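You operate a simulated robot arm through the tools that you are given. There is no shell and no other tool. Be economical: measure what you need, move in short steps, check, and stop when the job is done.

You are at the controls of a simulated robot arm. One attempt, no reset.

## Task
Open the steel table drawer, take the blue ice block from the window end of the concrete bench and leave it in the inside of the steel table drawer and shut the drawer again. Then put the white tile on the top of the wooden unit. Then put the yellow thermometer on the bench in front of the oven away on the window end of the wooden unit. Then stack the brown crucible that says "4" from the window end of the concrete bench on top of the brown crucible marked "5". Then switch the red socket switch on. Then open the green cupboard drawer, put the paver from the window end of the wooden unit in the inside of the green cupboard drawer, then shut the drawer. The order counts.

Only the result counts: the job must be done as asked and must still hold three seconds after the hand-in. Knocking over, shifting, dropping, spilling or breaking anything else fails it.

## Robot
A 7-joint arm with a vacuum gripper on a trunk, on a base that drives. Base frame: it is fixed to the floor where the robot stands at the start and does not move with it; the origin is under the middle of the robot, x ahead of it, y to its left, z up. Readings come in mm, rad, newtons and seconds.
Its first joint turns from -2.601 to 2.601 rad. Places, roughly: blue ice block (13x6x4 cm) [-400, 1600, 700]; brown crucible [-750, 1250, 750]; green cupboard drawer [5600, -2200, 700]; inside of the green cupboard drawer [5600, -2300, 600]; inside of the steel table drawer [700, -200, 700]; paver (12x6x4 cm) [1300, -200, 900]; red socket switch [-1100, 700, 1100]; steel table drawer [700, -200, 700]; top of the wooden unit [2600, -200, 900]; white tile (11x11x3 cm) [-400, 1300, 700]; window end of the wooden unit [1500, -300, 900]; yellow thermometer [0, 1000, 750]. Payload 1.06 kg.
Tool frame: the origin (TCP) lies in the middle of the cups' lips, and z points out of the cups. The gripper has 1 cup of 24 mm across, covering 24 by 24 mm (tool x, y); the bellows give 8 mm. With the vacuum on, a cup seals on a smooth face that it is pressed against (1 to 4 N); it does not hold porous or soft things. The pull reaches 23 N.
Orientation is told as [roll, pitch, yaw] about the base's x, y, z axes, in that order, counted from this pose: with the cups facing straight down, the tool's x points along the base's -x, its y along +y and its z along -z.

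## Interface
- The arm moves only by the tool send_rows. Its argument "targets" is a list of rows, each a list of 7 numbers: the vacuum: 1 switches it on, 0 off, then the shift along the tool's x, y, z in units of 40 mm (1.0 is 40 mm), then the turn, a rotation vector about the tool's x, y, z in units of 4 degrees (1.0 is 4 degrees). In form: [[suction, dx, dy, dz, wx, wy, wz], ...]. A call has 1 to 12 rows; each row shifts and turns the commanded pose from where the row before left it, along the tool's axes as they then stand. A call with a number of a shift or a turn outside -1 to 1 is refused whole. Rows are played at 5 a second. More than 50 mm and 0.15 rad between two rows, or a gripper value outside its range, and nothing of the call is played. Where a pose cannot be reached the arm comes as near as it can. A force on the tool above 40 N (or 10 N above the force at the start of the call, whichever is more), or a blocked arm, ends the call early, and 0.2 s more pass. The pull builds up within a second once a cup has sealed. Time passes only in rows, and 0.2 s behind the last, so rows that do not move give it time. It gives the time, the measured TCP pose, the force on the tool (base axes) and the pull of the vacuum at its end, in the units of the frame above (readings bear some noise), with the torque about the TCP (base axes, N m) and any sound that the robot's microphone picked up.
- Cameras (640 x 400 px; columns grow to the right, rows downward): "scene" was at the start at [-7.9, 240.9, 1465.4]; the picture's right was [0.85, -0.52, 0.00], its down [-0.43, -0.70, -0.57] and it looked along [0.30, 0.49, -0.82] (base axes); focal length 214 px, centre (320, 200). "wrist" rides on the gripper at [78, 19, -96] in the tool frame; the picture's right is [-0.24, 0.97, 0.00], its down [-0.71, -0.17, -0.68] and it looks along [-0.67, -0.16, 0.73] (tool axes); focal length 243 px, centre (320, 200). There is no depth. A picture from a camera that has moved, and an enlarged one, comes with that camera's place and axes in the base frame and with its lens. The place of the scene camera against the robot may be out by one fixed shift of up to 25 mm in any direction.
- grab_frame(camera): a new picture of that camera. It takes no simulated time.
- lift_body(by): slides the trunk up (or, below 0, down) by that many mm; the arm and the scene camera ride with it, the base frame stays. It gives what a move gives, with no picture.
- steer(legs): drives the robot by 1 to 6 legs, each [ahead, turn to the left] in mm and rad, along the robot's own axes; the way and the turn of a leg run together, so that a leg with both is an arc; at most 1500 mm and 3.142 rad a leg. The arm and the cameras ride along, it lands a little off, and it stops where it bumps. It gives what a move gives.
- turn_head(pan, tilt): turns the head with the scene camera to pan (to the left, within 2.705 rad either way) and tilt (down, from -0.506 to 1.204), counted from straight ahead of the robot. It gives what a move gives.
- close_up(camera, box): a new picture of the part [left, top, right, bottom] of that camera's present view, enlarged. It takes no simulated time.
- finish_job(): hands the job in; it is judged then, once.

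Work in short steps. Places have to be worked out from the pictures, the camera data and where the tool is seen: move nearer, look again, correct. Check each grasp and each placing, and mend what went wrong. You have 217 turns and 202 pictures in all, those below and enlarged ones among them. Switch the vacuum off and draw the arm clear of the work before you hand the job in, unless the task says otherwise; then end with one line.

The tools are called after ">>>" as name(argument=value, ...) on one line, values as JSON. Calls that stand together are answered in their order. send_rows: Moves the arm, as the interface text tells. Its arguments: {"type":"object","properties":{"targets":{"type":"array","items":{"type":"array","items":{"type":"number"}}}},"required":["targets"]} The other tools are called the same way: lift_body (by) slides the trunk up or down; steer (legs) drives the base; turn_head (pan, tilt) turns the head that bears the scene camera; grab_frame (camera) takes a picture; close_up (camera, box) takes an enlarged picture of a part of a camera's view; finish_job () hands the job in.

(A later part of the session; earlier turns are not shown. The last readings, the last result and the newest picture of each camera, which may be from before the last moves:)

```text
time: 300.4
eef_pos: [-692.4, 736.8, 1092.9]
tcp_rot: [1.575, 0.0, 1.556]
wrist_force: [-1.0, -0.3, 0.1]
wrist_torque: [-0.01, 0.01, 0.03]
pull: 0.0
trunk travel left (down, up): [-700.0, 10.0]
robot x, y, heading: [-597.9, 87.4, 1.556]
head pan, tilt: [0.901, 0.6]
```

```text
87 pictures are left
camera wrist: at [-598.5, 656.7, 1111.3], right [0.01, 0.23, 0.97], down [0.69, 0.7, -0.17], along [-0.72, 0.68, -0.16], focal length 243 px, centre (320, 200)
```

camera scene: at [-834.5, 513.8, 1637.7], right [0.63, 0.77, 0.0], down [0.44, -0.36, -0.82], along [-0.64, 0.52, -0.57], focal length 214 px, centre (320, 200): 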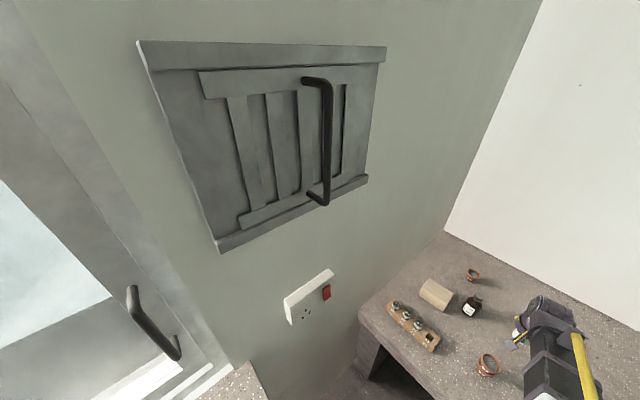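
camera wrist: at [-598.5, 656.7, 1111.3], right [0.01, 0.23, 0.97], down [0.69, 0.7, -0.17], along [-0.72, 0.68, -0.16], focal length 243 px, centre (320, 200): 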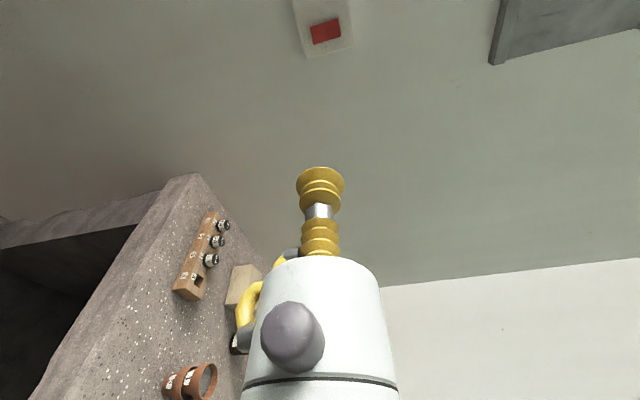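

Switch at ≈(−1090,736,1103). Approach to x≈−1000 and look.

>>> send_rows(targets=[[0, 0, 0, 0.95, 0, 0, 0], [0, 0, 0, 0.95, 0, 0, 0], [0, 0, 0, 0.95, 0, 0, 0], [0, 0, 0, 0.95, 0, 0, 0], [0, 0, 0, 0.95, 0, 0, 0], [0, 0, 0, 0.95, 0, 0, 0], [0, 0, 0, 0.95, 0, 0, 0], [0, 0, 0, 0.95, 0, 0, 0]])

>>> grab_frame(camera="wrist")

>>> close_up(camera="wrist", box=[272, 90, 368, 150])

```text
time: 302.2
eef_pos: [-998.1, 740.8, 1091.4]
tcp_rot: [1.574, 0.0, 1.557]
wrist_force: [0.5, 0.0, 0.0]
wrist_torque: [0.0, 0.04, -0.01]
pull: 0.1
trunk travel left (down, up): [-700.0, 10.0]
robot x, y, heading: [-603.4, 91.0, 1.553]
head pan, tilt: [0.901, 0.6]
```

```text
86 pictures are left
camera wrist: at [-903.5, 661.3, 1111.4], right [0.01, 0.24, 0.97], down [0.69, 0.7, -0.17], along [-0.72, 0.68, -0.16], focal length 243 px, centre (320, 200)
```

wrist: 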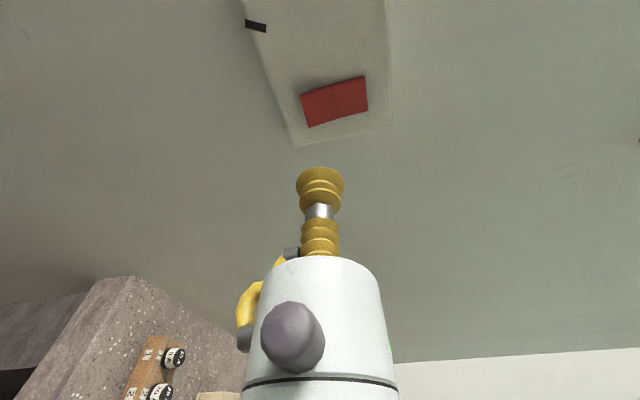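

```text
6.67 times, centred on (320, 120) of wrist
camera zoom: at [-903.5, 661.3, 1111.4], right [0.01, 0.24, 0.97], down [0.69, 0.7, -0.17], along [-0.72, 0.68, -0.16], focal length 1618 px, centre (320, 733)
```

zoom: 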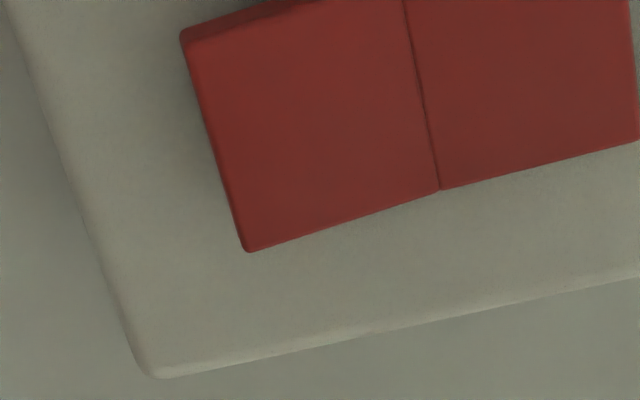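

>>> close_up(camera="wrist", box=[280, 60, 392, 140])

>>> turn_head(pan=1.2, tilt=0.6)

>>> grab_frame(camera="scene")

```text
5.00 times, centred on (336, 100) of wrist
camera zoom: at [-903.5, 661.3, 1111.4], right [0.01, 0.24, 0.97], down [0.69, 0.7, -0.17], along [-0.72, 0.68, -0.16], focal length 1213 px, centre (240, 700)
```

zoom: 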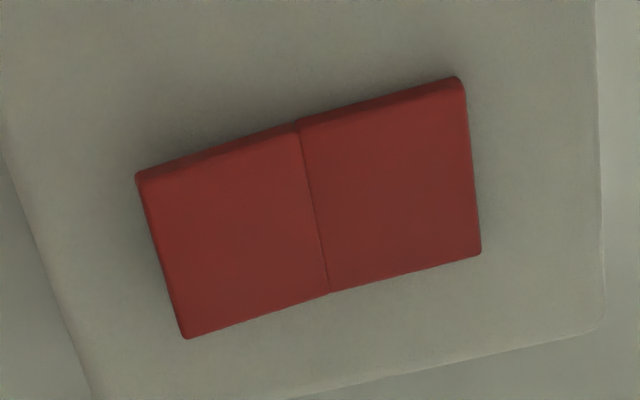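

```text
time: 303.0
eef_pos: [-996.4, 740.7, 1090.4]
tcp_rot: [1.573, 0.0, 1.556]
wrist_force: [0.6, -0.3, -0.3]
wrist_torque: [-0.03, 0.01, 0.02]
pull: 0.1
trunk travel left (down, up): [-700.0, 10.0]
robot x, y, heading: [-598.2, 87.9, 1.563]
head pan, tilt: [1.201, 0.6]
```

```text
83 pictures are left
camera scene: at [-853.8, 88.1, 1637.7], right [0.38, 0.93, 0.0], down [0.52, -0.21, -0.83], along [-0.76, 0.31, -0.56], focal length 214 px, centre (320, 200)
```

scene: 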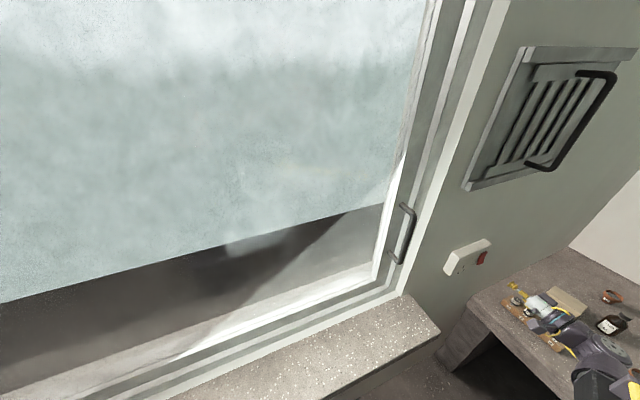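

>>> close_up(camera="wrist", box=[296, 70, 376, 130])

>>> close_up(camera="scene", box=[436, 230, 500, 280])

```text
6.67 times, centred on (336, 100) of wrist
camera zoom: at [-902.7, 661.1, 1111.6], right [0.01, 0.24, 0.97], down [0.69, 0.7, -0.17], along [-0.72, 0.68, -0.16], focal length 1618 px, centre (213, 867)
```

zoom: 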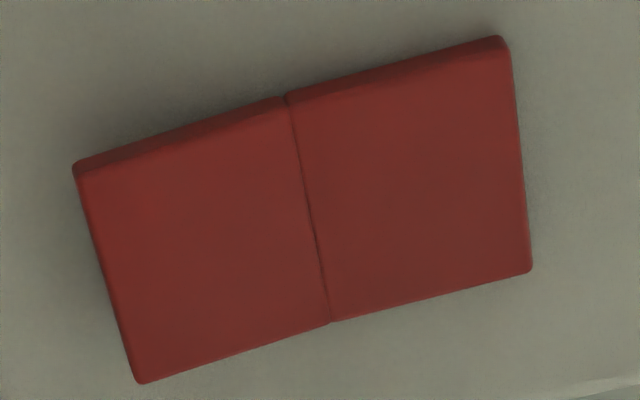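

```text
8.00 times, centred on (468, 255) of scene
camera zoom: at [-853.8, 88.1, 1637.7], right [0.38, 0.93, 0.0], down [0.52, -0.21, -0.83], along [-0.76, 0.31, -0.56], focal length 1716 px, centre (-864, -240)
```

zoom: 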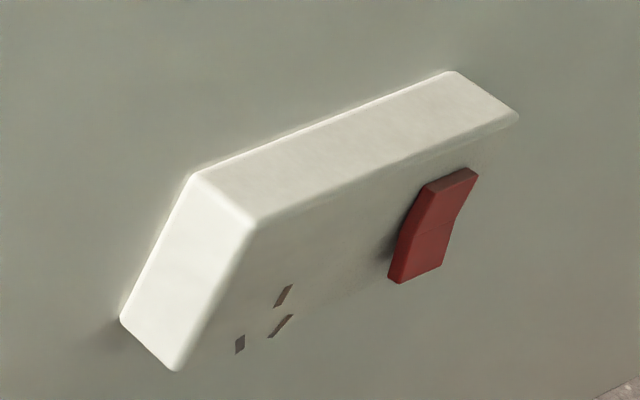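

The lower half of the rocker protrudes while the upper half is flush, so the bottom must be pressed. Align to (736, z≈1085) and approach.

>>> send_rows(targets=[[0, 0.11, -0.15, 0.5, 0, 0, 0], [0, 0, 0, 0.6, 0, 0, 0], [0, 0, 0, 0.4, 0, 0, 0]])

>>> grab_frame(camera="wrist")

```text
time: 303.8
eef_pos: [-1056.8, 737.9, 1085.8]
tcp_rot: [1.574, 0.0, 1.557]
wrist_force: [0.5, 0.5, 0.2]
wrist_torque: [0.0, 0.01, -0.02]
pull: 0.0
trunk travel left (down, up): [-700.0, 10.0]
robot x, y, heading: [-597.8, 89.3, 1.555]
head pan, tilt: [1.201, 0.6]
```

```text
80 pictures are left
camera wrist: at [-962.9, 658.1, 1105.8], right [0.01, 0.24, 0.97], down [0.69, 0.7, -0.17], along [-0.72, 0.68, -0.16], focal length 243 px, centre (320, 200)
```

wrist: 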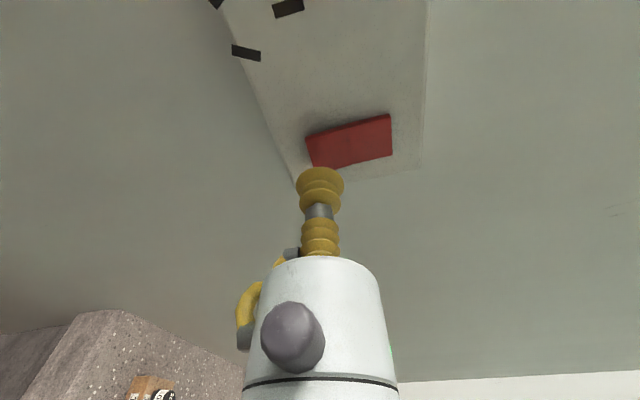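

Aligned on the lower half. Press in small steps.

>>> send_rows(targets=[[0, 0.05, 0.05, 0.3, 0, 0, 0], [0, 0, 0, 0.2, 0, 0, 0], [0, 0, 0, 0.15, 0, 0, 0], [0, 0, 0, 0.1, 0, 0, 0], [0, 0, 0, 0.1, 0, 0, 0]])

```text
time: 305.0
eef_pos: [-1090.3, 735.3, 1089.4]
tcp_rot: [1.575, 0.0, 1.557]
wrist_force: [2.1, -0.2, -2.2]
wrist_torque: [-0.02, 0.05, -0.04]
pull: 0.0
trunk travel left (down, up): [-700.0, 10.0]
robot x, y, heading: [-603.1, 89.1, 1.556]
head pan, tilt: [1.201, 0.6]
```

>>> send_rows(targets=[[0, 0, 0, 0.1, 0, 0, 0], [0, 0, 0, 0.1, 0, 0, 0], [0, 0, 0, 0, 0, 0, 0]])

>>> grab_frame(camera="wrist")

```text
time: 305.8
eef_pos: [-1096.2, 735.6, 1088.5]
tcp_rot: [1.574, 0.001, 1.555]
wrist_force: [27.7, -2.9, -16.7]
wrist_torque: [-0.03, 0.42, -0.05]
pull: 0.1
trunk travel left (down, up): [-700.0, 10.0]
robot x, y, heading: [-603.9, 88.5, 1.55]
head pan, tilt: [1.201, 0.6]
```

```text
79 pictures are left
camera wrist: at [-1001.7, 656.8, 1108.0], right [0.01, 0.24, 0.97], down [0.7, 0.7, -0.17], along [-0.72, 0.68, -0.16], focal length 243 px, centre (320, 200)
```

wrist: 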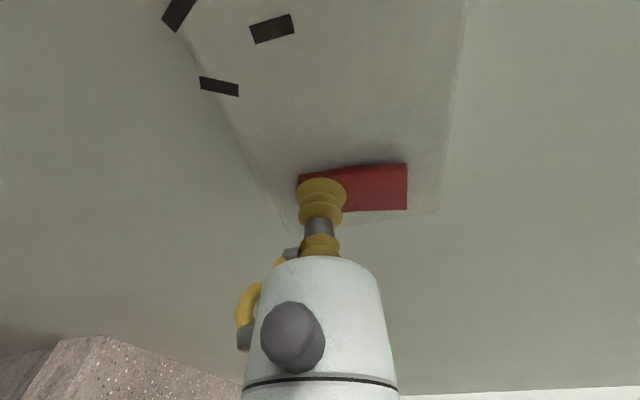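

Retreat a bit and examine the rocker.

>>> send_rows(targets=[[0, 0, 0, -0.3, 0, 0, 0], [0, 0, 0, -0.9, 0, 0, 0], [0, 0, 0, -0.9, 0, 0, 0], [0, 0, 0, -0.3, 0, 0, 0]])

>>> close_up(camera="wrist", box=[280, 60, 392, 140])

>>> close_up(camera="scene", box=[436, 230, 500, 280])

```text
time: 306.8
eef_pos: [-1002.4, 733.6, 1088.1]
tcp_rot: [1.575, -0.001, 1.557]
wrist_force: [0.1, -0.2, -0.1]
wrist_torque: [0.0, 0.0, 0.01]
pull: 0.2
trunk travel left (down, up): [-700.0, 10.0]
robot x, y, heading: [-600.7, 85.1, 1.559]
head pan, tilt: [1.201, 0.6]
```

```text
5.00 times, centred on (336, 100) of wrist
camera zoom: at [-908.5, 655.0, 1108.2], right [0.01, 0.24, 0.97], down [0.69, 0.7, -0.17], along [-0.72, 0.68, -0.16], focal length 1213 px, centre (240, 700)
```

zoom: 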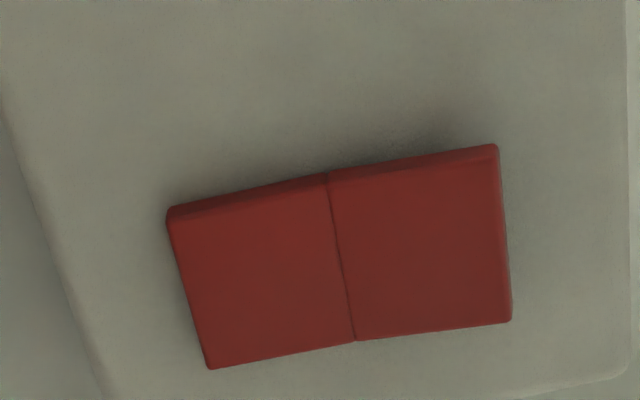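

```text
8.00 times, centred on (468, 255) of scene
camera zoom: at [-853.6, 87.9, 1637.7], right [0.37, 0.93, 0.0], down [0.52, -0.21, -0.83], along [-0.77, 0.31, -0.56], focal length 1716 px, centre (-864, -240)
```

zoom: 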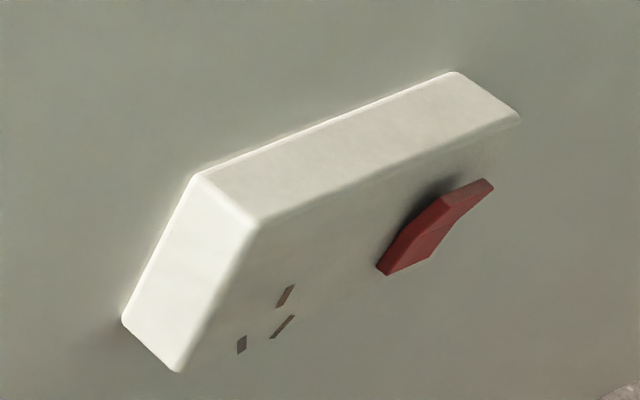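

The rocker flipped (top now protrudes) — switch is on. Retreat, point the tool down again.

>>> send_rows(targets=[[0, 0, 0, -0.95, 0, 0, 0], [0, 0, 0, -0.95, 0, 0, 0], [0, 0, 0, -0.95, 0, 0, 0], [0, 0, 0, -0.95, 0, 0, 0], [0, 0, 0, -0.95, 0, 0, 0], [0, 0, 0, -0.95, 0, 0, 0], [0, 0, 0, -0.95, 0, 0, 0], [0, 0, 0, -0.95, 0, 0, 0]])

>>> send_rows(targets=[[0, 0, 0, 0, 1, 0, 0], [0, 0, 0, 0, 1, 0, 0], [0, 0, 0, 0, 1, 0, 0], [0, 0, 0, 0, 1, 0, 0], [0, 0, 0, 0, 1, 0, 0], [0, 0, 0, 0, 1, 0, 0], [0, 0, 0, 0, 1, 0, 0], [0, 0, 0, 0, 1, 0, 0], [0, 0, 0, 0, 1, 0, 0], [0, 0, 0, 0, 1, 0, 0], [0, 0, 0, 0, 1, 0, 0], [0, 0, 0, 0, 1, 0, 0]])

>>> send_rows(targets=[[0, 0, 0, 0, 1, 0, 0], [0, 0, 0, 0, 1, 0, 0], [0, 0, 0, 0, 1, 0, 0], [0, 0, 0, 0, 1, 0, 0], [0, 0, 0, 0, 1, 0, 0], [0, 0, 0, 0, 1, 0, 0], [0, 0, 0, 0, 1, 0, 0], [0, 0, 0, 0, 1, 0, 0], [0, 0, 0, 0, 1, 0, 0], [0, 0, 0, 0, 1, 0, 0], [0, 0, 0, 0, 0.5, 0, 0]])

>>> turn_head(pan=-2.0, tilt=0.5)

>>> grab_frame(camera="scene")

```text
time: 308.6
eef_pos: [-697.6, 730.4, 1087.3]
tcp_rot: [1.575, -0.001, 1.556]
wrist_force: [-0.4, -0.5, 0.2]
wrist_torque: [-0.01, 0.02, -0.05]
pull: 0.1
trunk travel left (down, up): [-700.0, 10.0]
robot x, y, heading: [-598.5, 90.1, 1.554]
head pan, tilt: [1.201, 0.6]
```

```text
time: 311.2
eef_pos: [-698.4, 730.7, 1087.9]
tcp_rot: [0.737, 0.0, 1.556]
wrist_force: [0.0, 0.2, -0.5]
wrist_torque: [-0.02, -0.04, -0.02]
pull: 0.1
trunk travel left (down, up): [-700.0, 10.0]
robot x, y, heading: [-600.2, 90.5, 1.555]
head pan, tilt: [1.201, 0.6]
```

```text
time: 313.6
eef_pos: [-698.9, 730.4, 1088.1]
tcp_rot: [0.004, 0.002, 1.555]
wrist_force: [-0.1, 0.4, -0.5]
wrist_torque: [0.01, 0.01, 0.03]
pull: 0.2
trunk travel left (down, up): [-700.0, 10.0]
robot x, y, heading: [-601.2, 89.3, 1.563]
head pan, tilt: [1.201, 0.6]
```

```text
time: 316.3
eef_pos: [-698.3, 729.9, 1087.1]
tcp_rot: [0.003, 0.0, 1.557]
wrist_force: [-0.6, 0.3, -0.6]
wrist_torque: [0.0, 0.0, 0.0]
pull: 0.0
trunk travel left (down, up): [-700.0, 10.0]
robot x, y, heading: [-602.2, 88.6, 1.554]
head pan, tilt: [-2.0, 0.499]
```

```text
76 pictures are left
camera scene: at [-689.6, 15.9, 1646.8], right [-0.43, -0.9, 0.0], down [-0.43, 0.21, -0.88], along [0.79, -0.38, -0.48], focal length 214 px, centre (320, 200)
```

scene: 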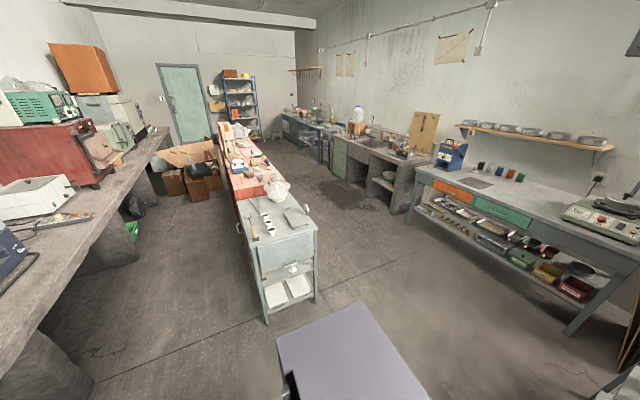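

Route overview: a clear corridor lies on the −y side of the unit. Drive around the steel table and along y≈−1150 toward the far cabinets.

>>> steer(legs=[[0, -2.675], [1377, 0], [0, 1.12], [1500, 0], [1500, 0]])

>>> turn_head(pan=-0.3, tilt=0.4)

>>> grab_frame(camera="scene")

```text
time: 346.4
eef_pos: [3637.2, -971.9, 1087.2]
tcp_rot: [0.002, 0.001, 0.027]
wrist_force: [-0.8, -0.8, -0.8]
wrist_torque: [-0.01, 0.01, 0.01]
pull: 0.1
trunk travel left (down, up): [-700.0, 10.0]
robot x, y, heading: [2998.6, -1096.3, 0.03]
head pan, tilt: [-2.0, 0.499]
```

```text
time: 348.1
eef_pos: [3635.6, -972.2, 1087.6]
tcp_rot: [0.003, 0.0, 0.027]
wrist_force: [0.3, 0.6, 0.1]
wrist_torque: [-0.01, 0.0, 0.03]
pull: 0.0
trunk travel left (down, up): [-700.0, 10.0]
robot x, y, heading: [2996.1, -1100.7, 0.023]
head pan, tilt: [-0.3, 0.4]
```

```text
75 pictures are left
camera scene: at [3037.9, -944.6, 1655.9], right [-0.27, -0.96, 0.0], down [-0.37, 0.1, -0.92], along [0.89, -0.25, -0.39], focal length 214 px, centre (320, 200)
```

scene: 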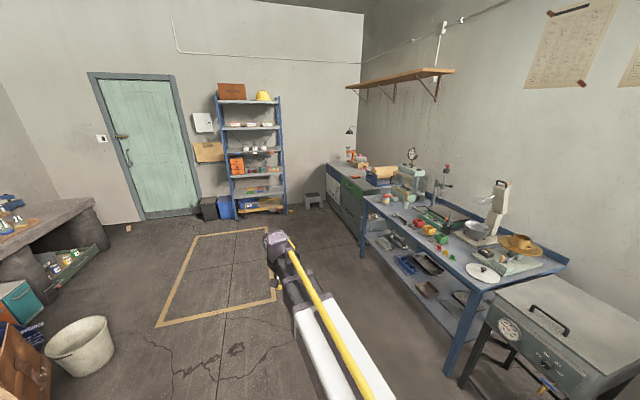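

>>> close_up(camera="scene", box=[290, 140, 418, 240])

```text
4.00 times, centred on (354, 190) of scene
camera zoom: at [3037.9, -944.6, 1655.9], right [-0.27, -0.96, 0.0], down [-0.37, 0.1, -0.92], along [0.89, -0.25, -0.39], focal length 858 px, centre (184, 240)
```

zoom: 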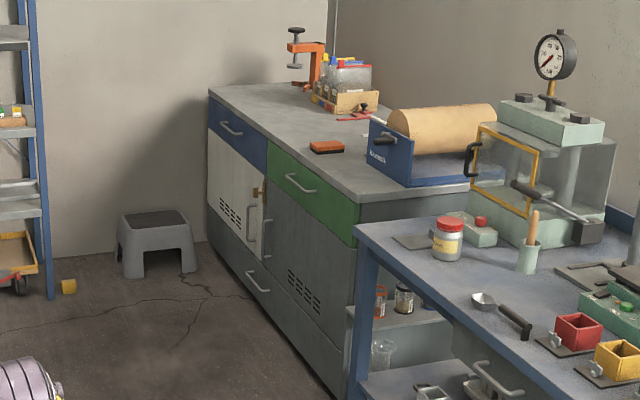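

The green drawer is in the far cupboard's near half (front y≈−2000, x≈5100–5700). Drive nearer.

>>> steer(legs=[[0, -0.28], [1480, 0], [0, 0.26]])

>>> turn_head(pan=-0.5, tilt=0.7)

>>> grab_frame(camera="scene")

```text
time: 357.3
eef_pos: [5072.1, -1340.9, 1086.9]
tcp_rot: [0.003, 0.001, 0.019]
wrist_force: [0.0, 0.0, 0.3]
wrist_torque: [0.01, -0.01, -0.03]
pull: 0.0
trunk travel left (down, up): [-700.0, 10.0]
robot x, y, heading: [4435.5, -1459.1, 0.016]
head pan, tilt: [-0.3, 0.4]
```

```text
time: 358.1
eef_pos: [5072.4, -1340.9, 1088.4]
tcp_rot: [0.003, 0.001, 0.02]
wrist_force: [0.5, -0.4, 0.2]
wrist_torque: [-0.01, 0.01, 0.02]
pull: 0.0
trunk travel left (down, up): [-700.0, 10.0]
robot x, y, heading: [4433.4, -1459.1, 0.021]
head pan, tilt: [-0.499, 0.7]
```

```text
73 pictures are left
camera scene: at [4461.1, -1320.3, 1629.1], right [-0.46, -0.89, 0.0], down [-0.57, 0.3, -0.77], along [0.68, -0.35, -0.64], focal length 214 px, centre (320, 200)
```

scene: 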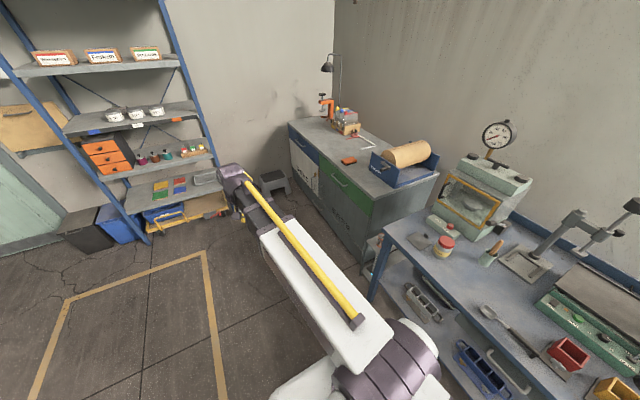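

>>> close_up(camera="scene", box=[280, 120, 440, 220])

```text
4.00 times, centred on (360, 170) of scene
camera zoom: at [4461.1, -1320.3, 1629.1], right [-0.46, -0.89, 0.0], down [-0.57, 0.3, -0.77], along [0.68, -0.35, -0.64], focal length 858 px, centre (160, 320)
```

zoom: 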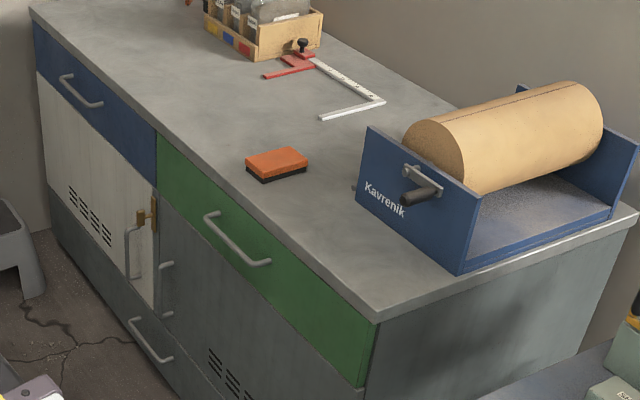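

Triangulating both views: cupboard front y≈−2145, top z≈720; green drawer x≈5270–6060, handle x≈5545–5780 at z≈650. Move the robot to ≈(4840,−1600), then tilt the tool to face −y.

>>> steer(legs=[[0, -0.354], [431, 0], [0, 0.333]])

>>> send_rows(targets=[[0, -0.4, -0.85, 0, 0, 0, 0], [0, -0.4, -0.85, 0, 0, 0, 0], [0, -0.4, -0.85, 0, 0, 0, 0], [0, -0.3, -0.85, 0, 0, 0, 0], [0, 0, 0, 0, 1, 0, 0], [0, 0, 0, 0, 1, 0, 0], [0, 0, 0, 0, 1, 0, 0], [0, 0, 0, 0, 1, 0, 0], [0, 0, 0, 0, 1, 0, 0], [0, 0, 0, 0, 1, 0, 0], [0, 0, 0, 0, 1, 0, 0], [0, 0, 0, 0, 1, 0, 0]])

>>> send_rows(targets=[[0, 0, 0, 0, 1, 0, 0], [0, 0, 0, 0, 1, 0, 0], [0, 0, 0, 0, 1, 0, 0], [0, 0, 0, 0, 1, 0, 0], [0, 0, 0, 0, 1, 0, 0], [0, 0, 0, 0, 1, 0, 0], [0, 0, 0, 0, 1, 0, 0], [0, 0, 0, 0, 1, 0, 0], [0, 0, 0, 0, 1, 0, 0], [0, 0, 0, 0, 1, 0, 0], [0, 0, 0, 0, 1, 0, 0], [0, 0, 0, 0, 1, 0, 0]])

>>> send_rows(targets=[[0, 0, 0, 0, 1, 0, 0], [0, 0, 0, 0, 1, 0, 0], [0, 0, 0, 0, 0.5, 0, 0]])

>>> lift_body(by=-430)

>>> grab_frame(camera="wrist")

```text
time: 362.8
eef_pos: [5477.3, -1485.4, 1087.7]
tcp_rot: [0.004, 0.0, 0.004]
wrist_force: [0.3, 0.5, -0.2]
wrist_torque: [0.02, 0.04, -0.04]
pull: 0.2
trunk travel left (down, up): [-700.0, 10.0]
robot x, y, heading: [4837.7, -1598.1, 0.009]
head pan, tilt: [-0.499, 0.7]
```

```text
time: 365.4
eef_pos: [5538.2, -1621.7, 1087.5]
tcp_rot: [-0.555, 0.0, 0.005]
wrist_force: [0.2, -0.5, 0.3]
wrist_torque: [-0.01, 0.02, 0.03]
pull: 0.1
trunk travel left (down, up): [-700.0, 10.0]
robot x, y, heading: [4835.4, -1595.1, 0.009]
head pan, tilt: [-0.499, 0.7]
```

```text
time: 368.0
eef_pos: [5537.8, -1622.7, 1087.3]
tcp_rot: [-1.393, 0.001, 0.005]
wrist_force: [-0.2, -0.1, -0.3]
wrist_torque: [0.03, 0.04, 0.0]
pull: 0.0
trunk travel left (down, up): [-700.0, 10.0]
robot x, y, heading: [4839.1, -1596.0, 0.007]
head pan, tilt: [-0.499, 0.7]
```

```text
time: 368.8
eef_pos: [5537.6, -1623.1, 1086.6]
tcp_rot: [-1.567, 0.0, 0.005]
wrist_force: [-0.1, 0.6, 0.1]
wrist_torque: [-0.01, -0.01, 0.02]
pull: 0.0
trunk travel left (down, up): [-700.0, 10.0]
robot x, y, heading: [4837.1, -1597.1, 0.005]
head pan, tilt: [-0.499, 0.7]
```

```text
refused: -430 is not a number from -400 to 400
```

```text
71 pictures are left
camera wrist: at [5458.7, -1527.7, 1069.3], right [0.23, 0.0, -0.97], down [0.7, 0.69, 0.17], along [0.67, -0.73, 0.16], focal length 243 px, centre (320, 200)
```

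wrist: 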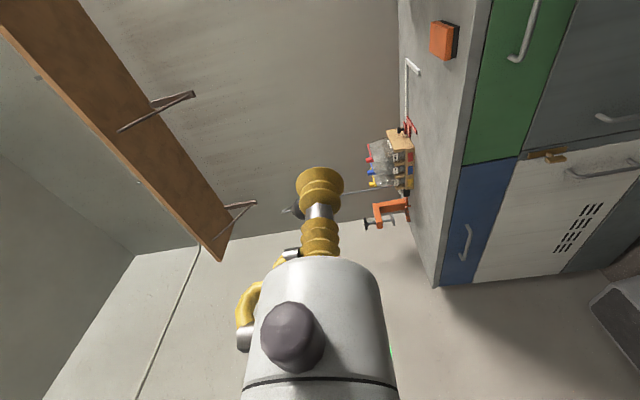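

Lower the trunk by 380 and look again.

>>> lift_body(by=-390)

>>> grab_frame(camera="wrist")

>>> grab_frame(camera="scene")

```text
time: 372.6
eef_pos: [5537.0, -1623.1, 697.1]
tcp_rot: [-1.568, -0.001, 0.005]
wrist_force: [0.5, 0.6, -0.4]
wrist_torque: [0.02, 0.04, -0.02]
pull: 0.0
trunk travel left (down, up): [-310.0, 400.0]
robot x, y, heading: [4840.9, -1599.9, 0.006]
head pan, tilt: [-0.499, 0.7]
```

```text
70 pictures are left
camera wrist: at [5458.7, -1527.8, 679.5], right [0.23, 0.01, -0.97], down [0.7, 0.69, 0.17], along [0.67, -0.73, 0.16], focal length 243 px, centre (320, 200)
```

wrist: 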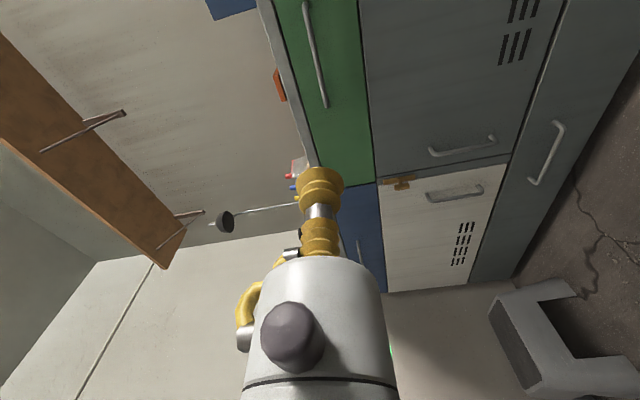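

```text
69 pictures are left
camera scene: at [4865.9, -1459.2, 1239.1], right [-0.47, -0.88, 0.0], down [-0.57, 0.31, -0.76], along [0.67, -0.36, -0.64], focal length 214 px, centre (320, 200)
```

scene: 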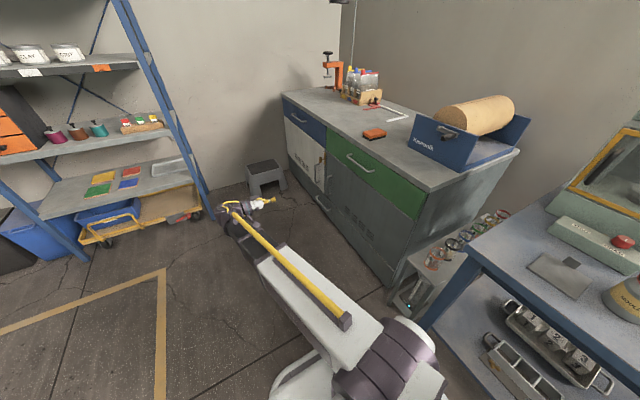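

Triangulated: handle far end ≈(5684,−2091,722), drawer z≈625–780, face y≈−2115. Target the face at x≈5390, z≈705. Shift and approach to y≈−2040.

>>> send_rows(targets=[[0, 0.9, -0.05, 0.2, 0, 0, 0], [0, 0.9, -0.05, 0.2, 0, 0, 0], [0, 0.9, -0.05, 0.2, 0, 0, 0], [0, 0.95, -0.05, 0.2, 0, 0, 0], [0, 0, 0, 0.95, 0, 0, 0], [0, 0, 0, 0.95, 0, 0, 0], [0, 0, 0, 0.95, 0, 0, 0], [0, 0, 0, 0.95, 0, 0, 0], [0, 0, 0, 0.95, 0, 0, 0], [0, 0, 0, 0.95, 0, 0, 0]])

>>> grab_frame(camera="wrist")

```text
time: 374.8
eef_pos: [5393.0, -1884.5, 705.1]
tcp_rot: [-1.568, -0.001, 0.006]
wrist_force: [-0.1, 0.6, 0.5]
wrist_torque: [0.01, -0.01, 0.03]
pull: 0.0
trunk travel left (down, up): [-310.0, 400.0]
robot x, y, heading: [4838.4, -1597.2, 0.006]
head pan, tilt: [-0.499, 0.7]
```

```text
68 pictures are left
camera wrist: at [5313.6, -1789.4, 686.7], right [0.23, 0.01, -0.97], down [0.7, 0.69, 0.17], along [0.67, -0.73, 0.16], focal length 243 px, centre (320, 200)
```

wrist: 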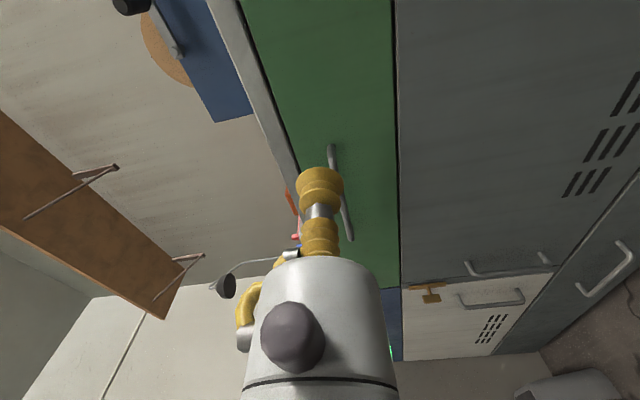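

Clear of the handle by ~100 mm. Advance 190 mm, then slowly with vacuum.

>>> send_rows(targets=[[0, 0, 0, 0.95, 0, 0, 0], [0, 0, 0, 0.95, 0, 0, 0], [0, 0, 0, 0.95, 0, 0, 0], [0, 0, 0, 0.95, 0, 0, 0], [0, 0, 0, 0.8, 0, 0, 0]])

>>> send_rows(targets=[[1, 0, 0, 0.25, 0, 0, 0], [1, 0, 0, 0.2, 0, 0, 0], [1, 0, 0, 0.15, 0, 0, 0], [1, 0, 0, 0.15, 0, 0, 0], [1, 0, 0, 0, 0, 0, 0]])

>>> grab_frame(camera="wrist")

```text
time: 376.0
eef_pos: [5394.3, -2069.2, 704.6]
tcp_rot: [-1.568, 0.0, 0.006]
wrist_force: [-0.1, 0.0, -1.1]
wrist_torque: [-0.01, 0.0, 0.01]
pull: 0.1
trunk travel left (down, up): [-310.0, 400.0]
robot x, y, heading: [4841.6, -1595.9, 0.005]
head pan, tilt: [-0.499, 0.7]
```

```text
time: 377.2
eef_pos: [5394.3, -2096.7, 702.7]
tcp_rot: [-1.565, 0.0, 0.004]
wrist_force: [-1.0, 0.0, -2.1]
wrist_torque: [-0.08, -0.08, 0.06]
pull: 22.8
trunk travel left (down, up): [-310.0, 400.0]
robot x, y, heading: [4838.6, -1598.3, 0.005]
head pan, tilt: [-0.499, 0.7]
```

```text
67 pictures are left
camera wrist: at [5315.4, -2002.2, 685.5], right [0.24, 0.01, -0.97], down [0.7, 0.69, 0.17], along [0.67, -0.73, 0.16], focal length 243 px, centre (320, 200)
```

wrist: 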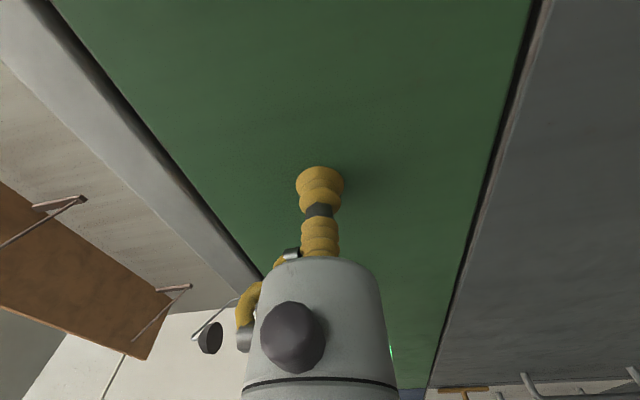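

Sealed at y≈−2097. Press slightly, then pull the drawer open.

>>> send_rows(targets=[[1, 0, 0, 0.05, 0, 0, 0], [1, 0, 0, 0, 0, 0, 0], [1, 0, 0, -0.2, 0, 0, 0], [1, 0, 0, -0.25, 0, 0, 0], [1, 0, 0, -0.3, 0, 0, 0], [1, 0, 0, -0.3, 0, 0, 0], [1, 0, 0, -0.3, 0, 0, 0]])

>>> close_up(camera="scene", box=[260, 80, 420, 220])

```text
time: 378.8
eef_pos: [5394.8, -2045.9, 703.6]
tcp_rot: [-1.566, -0.001, 0.005]
wrist_force: [0.2, -0.5, -7.6]
wrist_torque: [-0.09, -0.05, 0.03]
pull: 22.8
trunk travel left (down, up): [-310.0, 400.0]
robot x, y, heading: [4832.8, -1597.0, 0.008]
head pan, tilt: [-0.499, 0.7]
```

```text
2.86 times, centred on (340, 150) of scene
camera zoom: at [4866.4, -1459.7, 1239.0], right [-0.47, -0.88, 0.0], down [-0.57, 0.31, -0.76], along [0.67, -0.36, -0.64], focal length 613 px, centre (263, 343)
```

zoom: 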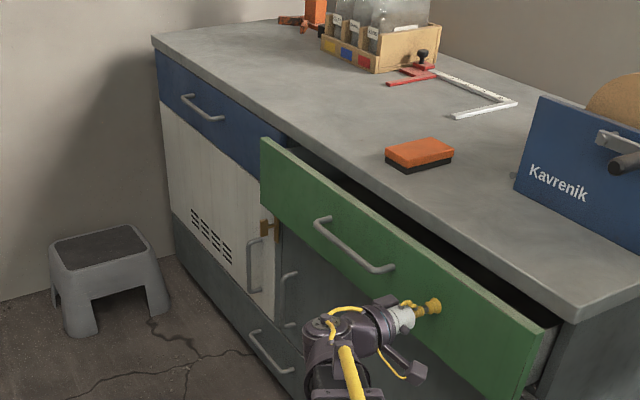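

It's opening. Pull ~210 mm more.

>>> send_rows(targets=[[1, 0, 0, -0.45, 0, 0, 0], [1, 0, 0, -0.45, 0, 0, 0], [1, 0, 0, -0.45, 0, 0, 0], [1, 0, 0, -0.45, 0, 0, 0], [1, 0, 0, -0.45, 0, 0, 0], [1, 0, 0, -0.45, 0, 0, 0], [1, 0, 0, -0.45, 0, 0, 0], [1, 0, 0, -0.45, 0, 0, 0], [1, 0, 0, -0.45, 0, 0, 0], [1, 0, 0, -0.45, 0, 0, 0], [1, 0, 0, -0.45, 0, 0, 0], [1, 0, 0, 0, 0, 0, 0]])

>>> close_up(camera="scene", box=[260, 80, 420, 220])

```text
time: 381.4
eef_pos: [5393.1, -1848.3, 704.1]
tcp_rot: [-1.567, 0.0, 0.005]
wrist_force: [-4.1, 1.9, -7.3]
wrist_torque: [-0.03, -0.08, 0.07]
pull: 23.3
trunk travel left (down, up): [-310.0, 400.0]
robot x, y, heading: [4838.4, -1596.1, 0.007]
head pan, tilt: [-0.499, 0.7]
```

```text
2.86 times, centred on (340, 150) of scene
camera zoom: at [4866.0, -1459.3, 1239.0], right [-0.47, -0.88, 0.0], down [-0.57, 0.3, -0.76], along [0.67, -0.36, -0.64], focal length 613 px, centre (263, 343)
```

zoom: 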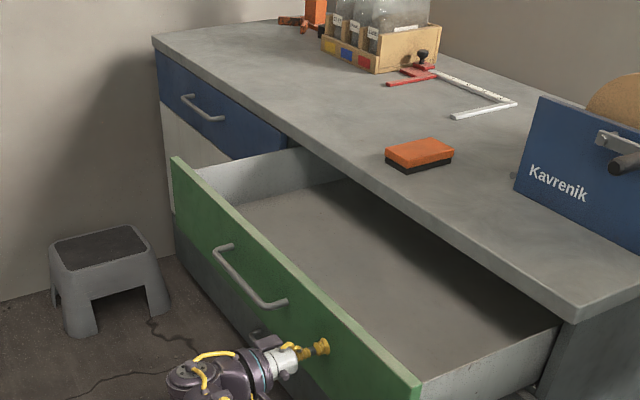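

Drawer open 250 mm and empty. Release, back off, raise, straighten tool.

>>> send_rows(targets=[[0, 0, 0, 0, 0, 0, 0], [0, 0, 0, 0, 0, 0, 0], [0, 0, 0, 0, 0, 0, 0], [0, 0, 0, -0.2, 0, 0, 0], [0, -0.3, 0, -0.9, 0, 0, 0], [0, -0.3, 0, -0.9, 0, 0, 0], [0, -0.4, 0, -0.9, 0, 0, 0], [0, -0.5, 0, -0.8, 0, 0, 0]])

>>> lift_body(by=390)

>>> send_rows(targets=[[0, -0.8, 0, 0, -1, 0, 0], [0, -0.8, 0, 0, -1, 0, 0], [0, 0, 0, 0, -1, 0, 0], [0, 0, 0, 0, -1, 0, 0], [0, 0, 0, 0, -1, 0, 0], [0, 0, 0, 0, -1, 0, 0], [0, 0, 0, 0, -1, 0, 0], [0, 0, 0, 0, -1, 0, 0], [0, 0, 0, 0, -1, 0, 0], [0, 0, 0, 0, -1, 0, 0], [0, 0, 0, 0, -1, 0, 0], [0, 0, 0, 0, -1, 0, 0]])

>>> send_rows(targets=[[0, 0, 0, 0, -1, 0, 0], [0, 0, 0, 0, -1, 0, 0], [0, 0, 0, 0, -1, 0, 0], [0, 0, 0, 0, -1, 0, 0], [0, 0, 0, 0, -1, 0, 0], [0, 0, 0, 0, -1, 0, 0], [0, 0, 0, 0, -1, 0, 0], [0, 0, 0, 0, -1, 0, 0], [0, 0, 0, 0, -1, 0, 0], [0, 0, 0, 0, -1, 0, 0], [0, 0, 0, 0, -0.5, 0, 0]])

>>> steer(legs=[[0, -0.16], [-1500, 0], [-1500, 0], [-620, 0], [0, 0.16]])

>>> turn_head(pan=1.0, tilt=0.7)

>>> grab_frame(camera="scene")

```text
time: 383.2
eef_pos: [5452.6, -1699.8, 704.9]
tcp_rot: [-1.567, 0.0, 0.006]
wrist_force: [0.1, -0.2, 0.1]
wrist_torque: [-0.01, 0.01, 0.02]
pull: 0.0
trunk travel left (down, up): [-310.0, 400.0]
robot x, y, heading: [4839.6, -1598.9, 0.003]
head pan, tilt: [-0.499, 0.7]
```

```text
time: 386.9
eef_pos: [5450.8, -1699.0, 1093.9]
tcp_rot: [-1.567, 0.0, 0.006]
wrist_force: [-0.5, -0.8, 0.3]
wrist_torque: [-0.03, 0.01, 0.03]
pull: 0.0
trunk travel left (down, up): [-700.0, 10.0]
robot x, y, heading: [4835.6, -1600.5, 0.005]
head pan, tilt: [-0.499, 0.7]
```

```text
time: 389.5
eef_pos: [5515.4, -1698.8, 1094.3]
tcp_rot: [-0.727, 0.0, 0.006]
wrist_force: [-0.5, -0.2, -0.3]
wrist_torque: [0.01, 0.0, 0.01]
pull: 0.1
trunk travel left (down, up): [-700.0, 10.0]
robot x, y, heading: [4837.9, -1601.7, 0.004]
head pan, tilt: [-0.499, 0.7]
```

```text
time: 391.9
eef_pos: [5515.9, -1700.0, 1093.8]
tcp_rot: [0.006, 0.0, 0.006]
wrist_force: [-0.3, -0.6, 0.0]
wrist_torque: [0.01, -0.01, -0.03]
pull: 0.1
trunk travel left (down, up): [-700.0, 10.0]
robot x, y, heading: [4836.9, -1598.8, 0.008]
head pan, tilt: [-0.499, 0.7]
```

```text
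time: 410.8
eef_pos: [1928.7, -1137.6, 1095.1]
tcp_rot: [0.003, 0.0, 0.003]
wrist_force: [0.0, -0.7, -0.2]
wrist_torque: [0.0, 0.0, -0.02]
pull: 0.0
trunk travel left (down, up): [-700.0, 10.0]
robot x, y, heading: [1250.9, -1036.2, 0.001]
head pan, tilt: [-0.499, 0.7]
```

```text
time: 412.4
eef_pos: [1928.0, -1137.5, 1095.0]
tcp_rot: [0.006, 0.0, 0.003]
wrist_force: [0.1, -0.1, 0.3]
wrist_torque: [0.0, -0.03, 0.01]
pull: 0.0
trunk travel left (down, up): [-700.0, 10.0]
robot x, y, heading: [1251.0, -1035.0, 0.001]
head pan, tilt: [1.0, 0.7]
```

```text
64 pictures are left
camera scene: at [1250.9, -784.6, 1629.1], right [0.84, -0.54, 0.0], down [-0.35, -0.54, -0.76], along [0.41, 0.64, -0.64], focal length 214 px, centre (320, 200)
```

scene: 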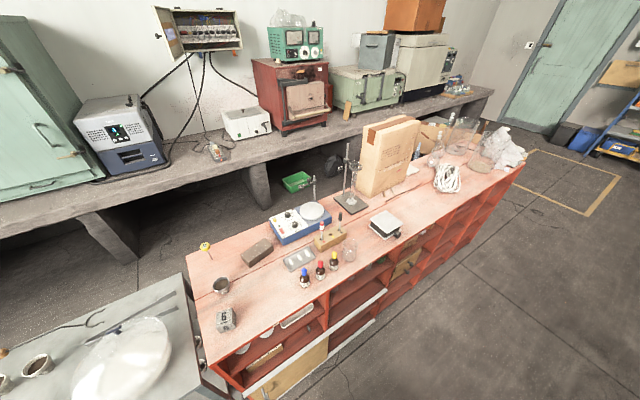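

Thermometer and flask still stand. Turn left 90° so the arm comes over the unit toward the paver (≈(1312,−195)).

>>> steer(legs=[[0, 1.571], [60, 0]])

>>> grab_frame(camera="wrist")

```text
time: 417.2
eef_pos: [1347.2, -294.0, 1094.3]
tcp_rot: [0.003, -0.001, 1.581]
wrist_force: [-0.9, 0.7, 0.0]
wrist_torque: [-0.04, 0.02, 0.01]
pull: 0.1
trunk travel left (down, up): [-700.0, 10.0]
robot x, y, heading: [1251.2, -972.1, 1.583]
head pan, tilt: [1.0, 0.7]
```

```text
63 pictures are left
camera wrist: at [1328.8, -373.4, 1190.8], right [-0.97, 0.22, 0.0], down [0.17, 0.71, 0.68], along [0.15, 0.67, -0.73], focal length 243 px, centre (320, 200)
```

wrist: 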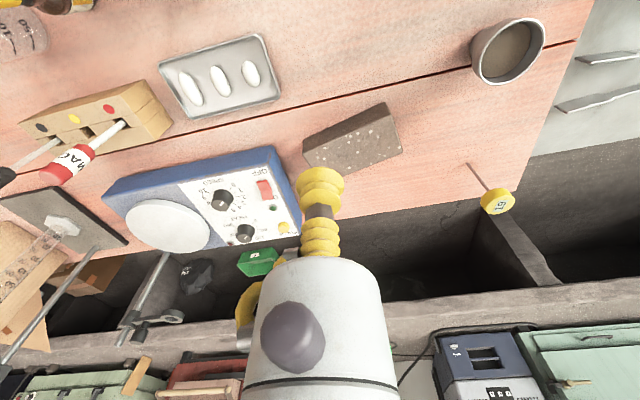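

>>> send_rows(targets=[[0, -0.8, 0.24, 0.6, 0, 0, 0], [0, -0.8, 0.24, 0.6, 0, 0, 0], [0, -0.75, 0.24, 0.8, 0, 0, 0], [0, 0, 0, 0.5, 0, 0, 0]])

>>> grab_frame(camera="wrist")

```text
time: 418.2
eef_pos: [1316.2, -200.5, 995.1]
tcp_rot: [0.005, 0.001, 1.584]
wrist_force: [-0.4, 0.0, -0.8]
wrist_torque: [0.0, -0.01, -0.01]
pull: 0.0
trunk travel left (down, up): [-700.0, 10.0]
robot x, y, heading: [1251.0, -975.3, 1.587]
head pan, tilt: [1.0, 0.7]
```

```text
62 pictures are left
camera wrist: at [1298.3, -280.0, 1090.9], right [-0.97, 0.22, 0.0], down [0.17, 0.71, 0.68], along [0.15, 0.67, -0.73], focal length 243 px, centre (320, 200)
```

wrist: 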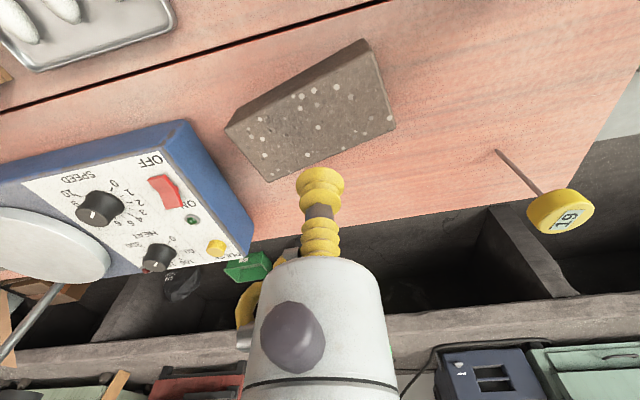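

Paver top centre ≈(1325,−194). Descend to z≈935 and look closely.

>>> send_rows(targets=[[0, -0.15, -0.22, 0.8, 0, 0, 0], [0, 0, 0, 0.7, 0, 0, 0]])

>>> grab_frame(camera="wrist")

```text
time: 418.8
eef_pos: [1324.7, -195.0, 934.9]
tcp_rot: [0.004, 0.0, 1.583]
wrist_force: [-0.2, 0.6, 0.2]
wrist_torque: [0.0, 0.0, -0.01]
pull: 0.0
trunk travel left (down, up): [-700.0, 10.0]
robot x, y, heading: [1248.8, -976.0, 1.584]
head pan, tilt: [1.0, 0.7]
```

```text
61 pictures are left
camera wrist: at [1306.7, -273.4, 1030.9], right [-0.97, 0.22, 0.0], down [0.17, 0.71, 0.68], along [0.15, 0.67, -0.73], focal length 243 px, centre (320, 200)
```

wrist: 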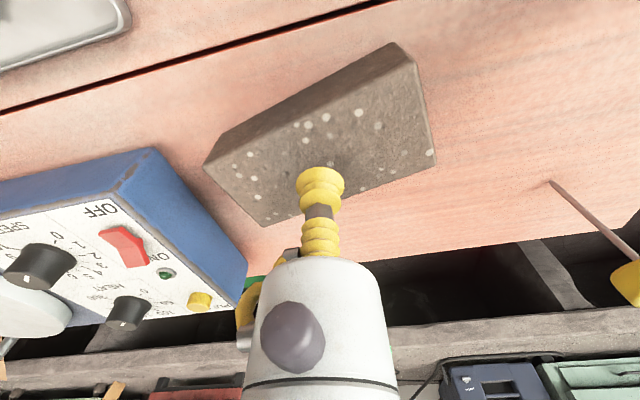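

Shift (−5,−6) mm to the centre and descend with vacuum on.

>>> send_rows(targets=[[1, 0.15, 0.12, 0.3, 0, 0, 0], [1, 0, 0, 0.15, 0, 0, 0], [1, 0, 0, 0.1, 0, 0, 0], [1, 0, 0, 0, 0, 0, 0]])

>>> send_rows(targets=[[1, 0, 0, 0.08, 0, 0, 0], [1, 0, 0, 0, 0, 0, 0], [1, 0, 0, 0, 0, 0, 0]])

```text
time: 419.8
eef_pos: [1319.9, -202.1, 914.1]
tcp_rot: [0.004, -0.001, 1.583]
wrist_force: [0.3, 8.6, 19.3]
wrist_torque: [-0.08, -0.06, 0.05]
pull: 23.3
trunk travel left (down, up): [-700.0, 10.0]
robot x, y, heading: [1252.6, -979.8, 1.586]
head pan, tilt: [1.0, 0.7]
```

```text
time: 420.6
eef_pos: [1320.1, -201.4, 911.8]
tcp_rot: [0.005, -0.002, 1.582]
wrist_force: [-0.6, 15.6, 31.3]
wrist_torque: [-0.26, -0.06, -0.02]
pull: 22.8
trunk travel left (down, up): [-700.0, 10.0]
robot x, y, heading: [1249.0, -969.9, 1.584]
head pan, tilt: [1.0, 0.7]
```

Sealed. Lift slowly.

>>> send_rows(targets=[[1, 0, 0, -0.15, 0, 0, 0], [1, 0, 0, -0.15, 0, 0, 0], [1, 0, 0, -0.3, 0, 0, 0], [1, 0, 0, -0.5, 0, 0, 0], [1, 0, 0, -0.7, 0, 0, 0], [1, 0, 0, -0.8, 0, 0, 0], [1, 0, 0, -0.8, 0, 0, 0], [1, 0, 0, -0.8, 0, 0, 0]])

>>> grab_frame(camera="wrist")

```text
time: 422.4
eef_pos: [1321.1, -202.4, 1078.4]
tcp_rot: [0.005, 0.001, 1.584]
wrist_force: [0.8, 0.0, -6.4]
wrist_torque: [-0.04, 0.0, 0.0]
pull: 23.1
trunk travel left (down, up): [-700.0, 10.0]
robot x, y, heading: [1247.5, -975.6, 1.58]
head pan, tilt: [1.0, 0.7]
```

```text
60 pictures are left
camera wrist: at [1302.8, -280.4, 1174.4], right [-0.97, 0.22, 0.0], down [0.17, 0.71, 0.68], along [0.15, 0.67, -0.73], focal length 243 px, centre (320, 200)
```

wrist: 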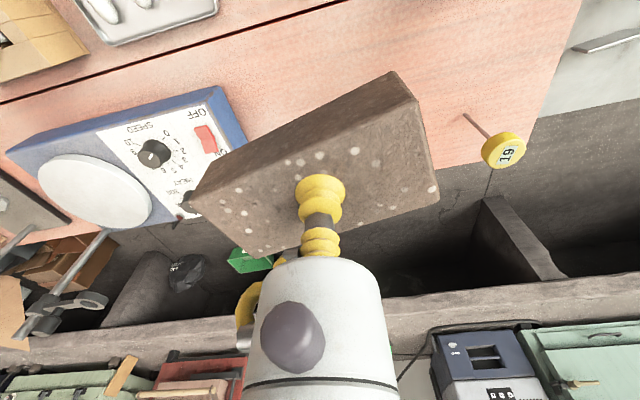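

Held (≈0.65 kg). Reverse clear of the unit, turn and drive back to the green drawer.

>>> steer(legs=[[-250, 0], [0, -1.686], [1500, 0], [1500, 0], [600, 0], [0, 0.104]])

>>> turn_head(pan=-0.5, tilt=0.7)

>>> grab_frame(camera="scene")

>>> grab_frame(camera="wrist")

```text
time: 445.9
eef_pos: [5622.4, -1614.4, 1077.3]
tcp_rot: [0.004, 0.0, 0.014]
wrist_force: [-0.4, 0.2, -5.9]
wrist_torque: [0.06, 0.04, 0.01]
pull: 23.0
trunk travel left (down, up): [-700.0, 10.0]
robot x, y, heading: [4846.9, -1545.0, 0.011]
head pan, tilt: [1.0, 0.7]
```

```text
time: 447.6
eef_pos: [5623.6, -1614.4, 1079.0]
tcp_rot: [0.004, 0.0, 0.013]
wrist_force: [0.2, 0.2, -5.7]
wrist_torque: [0.03, 0.04, 0.02]
pull: 23.6
trunk travel left (down, up): [-700.0, 10.0]
robot x, y, heading: [4852.9, -1544.8, 0.014]
head pan, tilt: [-0.499, 0.7]
```

```text
59 pictures are left
camera scene: at [4878.6, -1405.7, 1629.1], right [-0.47, -0.88, 0.0], down [-0.57, 0.3, -0.76], along [0.68, -0.36, -0.64], focal length 214 px, centre (320, 200)
```

scene: 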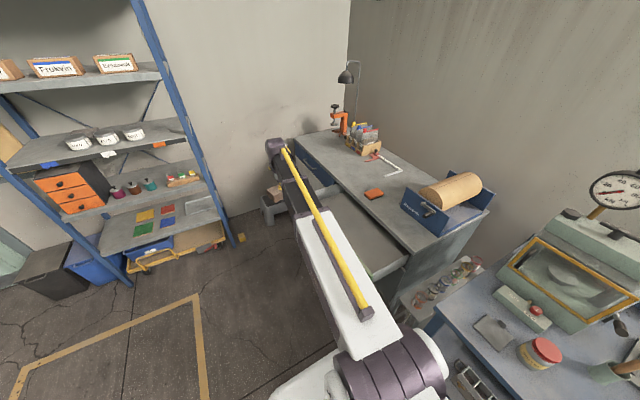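

```text
58 pictures are left
camera wrist: at [5544.6, -1596.9, 1173.8], right [0.22, 0.98, 0.0], down [0.71, -0.16, 0.68], along [0.67, -0.15, -0.73], focal length 243 px, centre (320, 200)
```

wrist: 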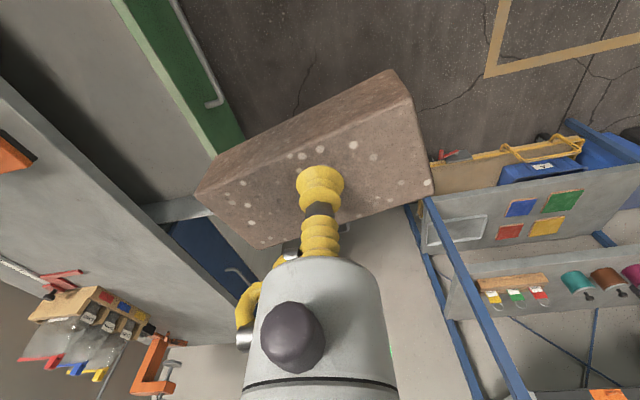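

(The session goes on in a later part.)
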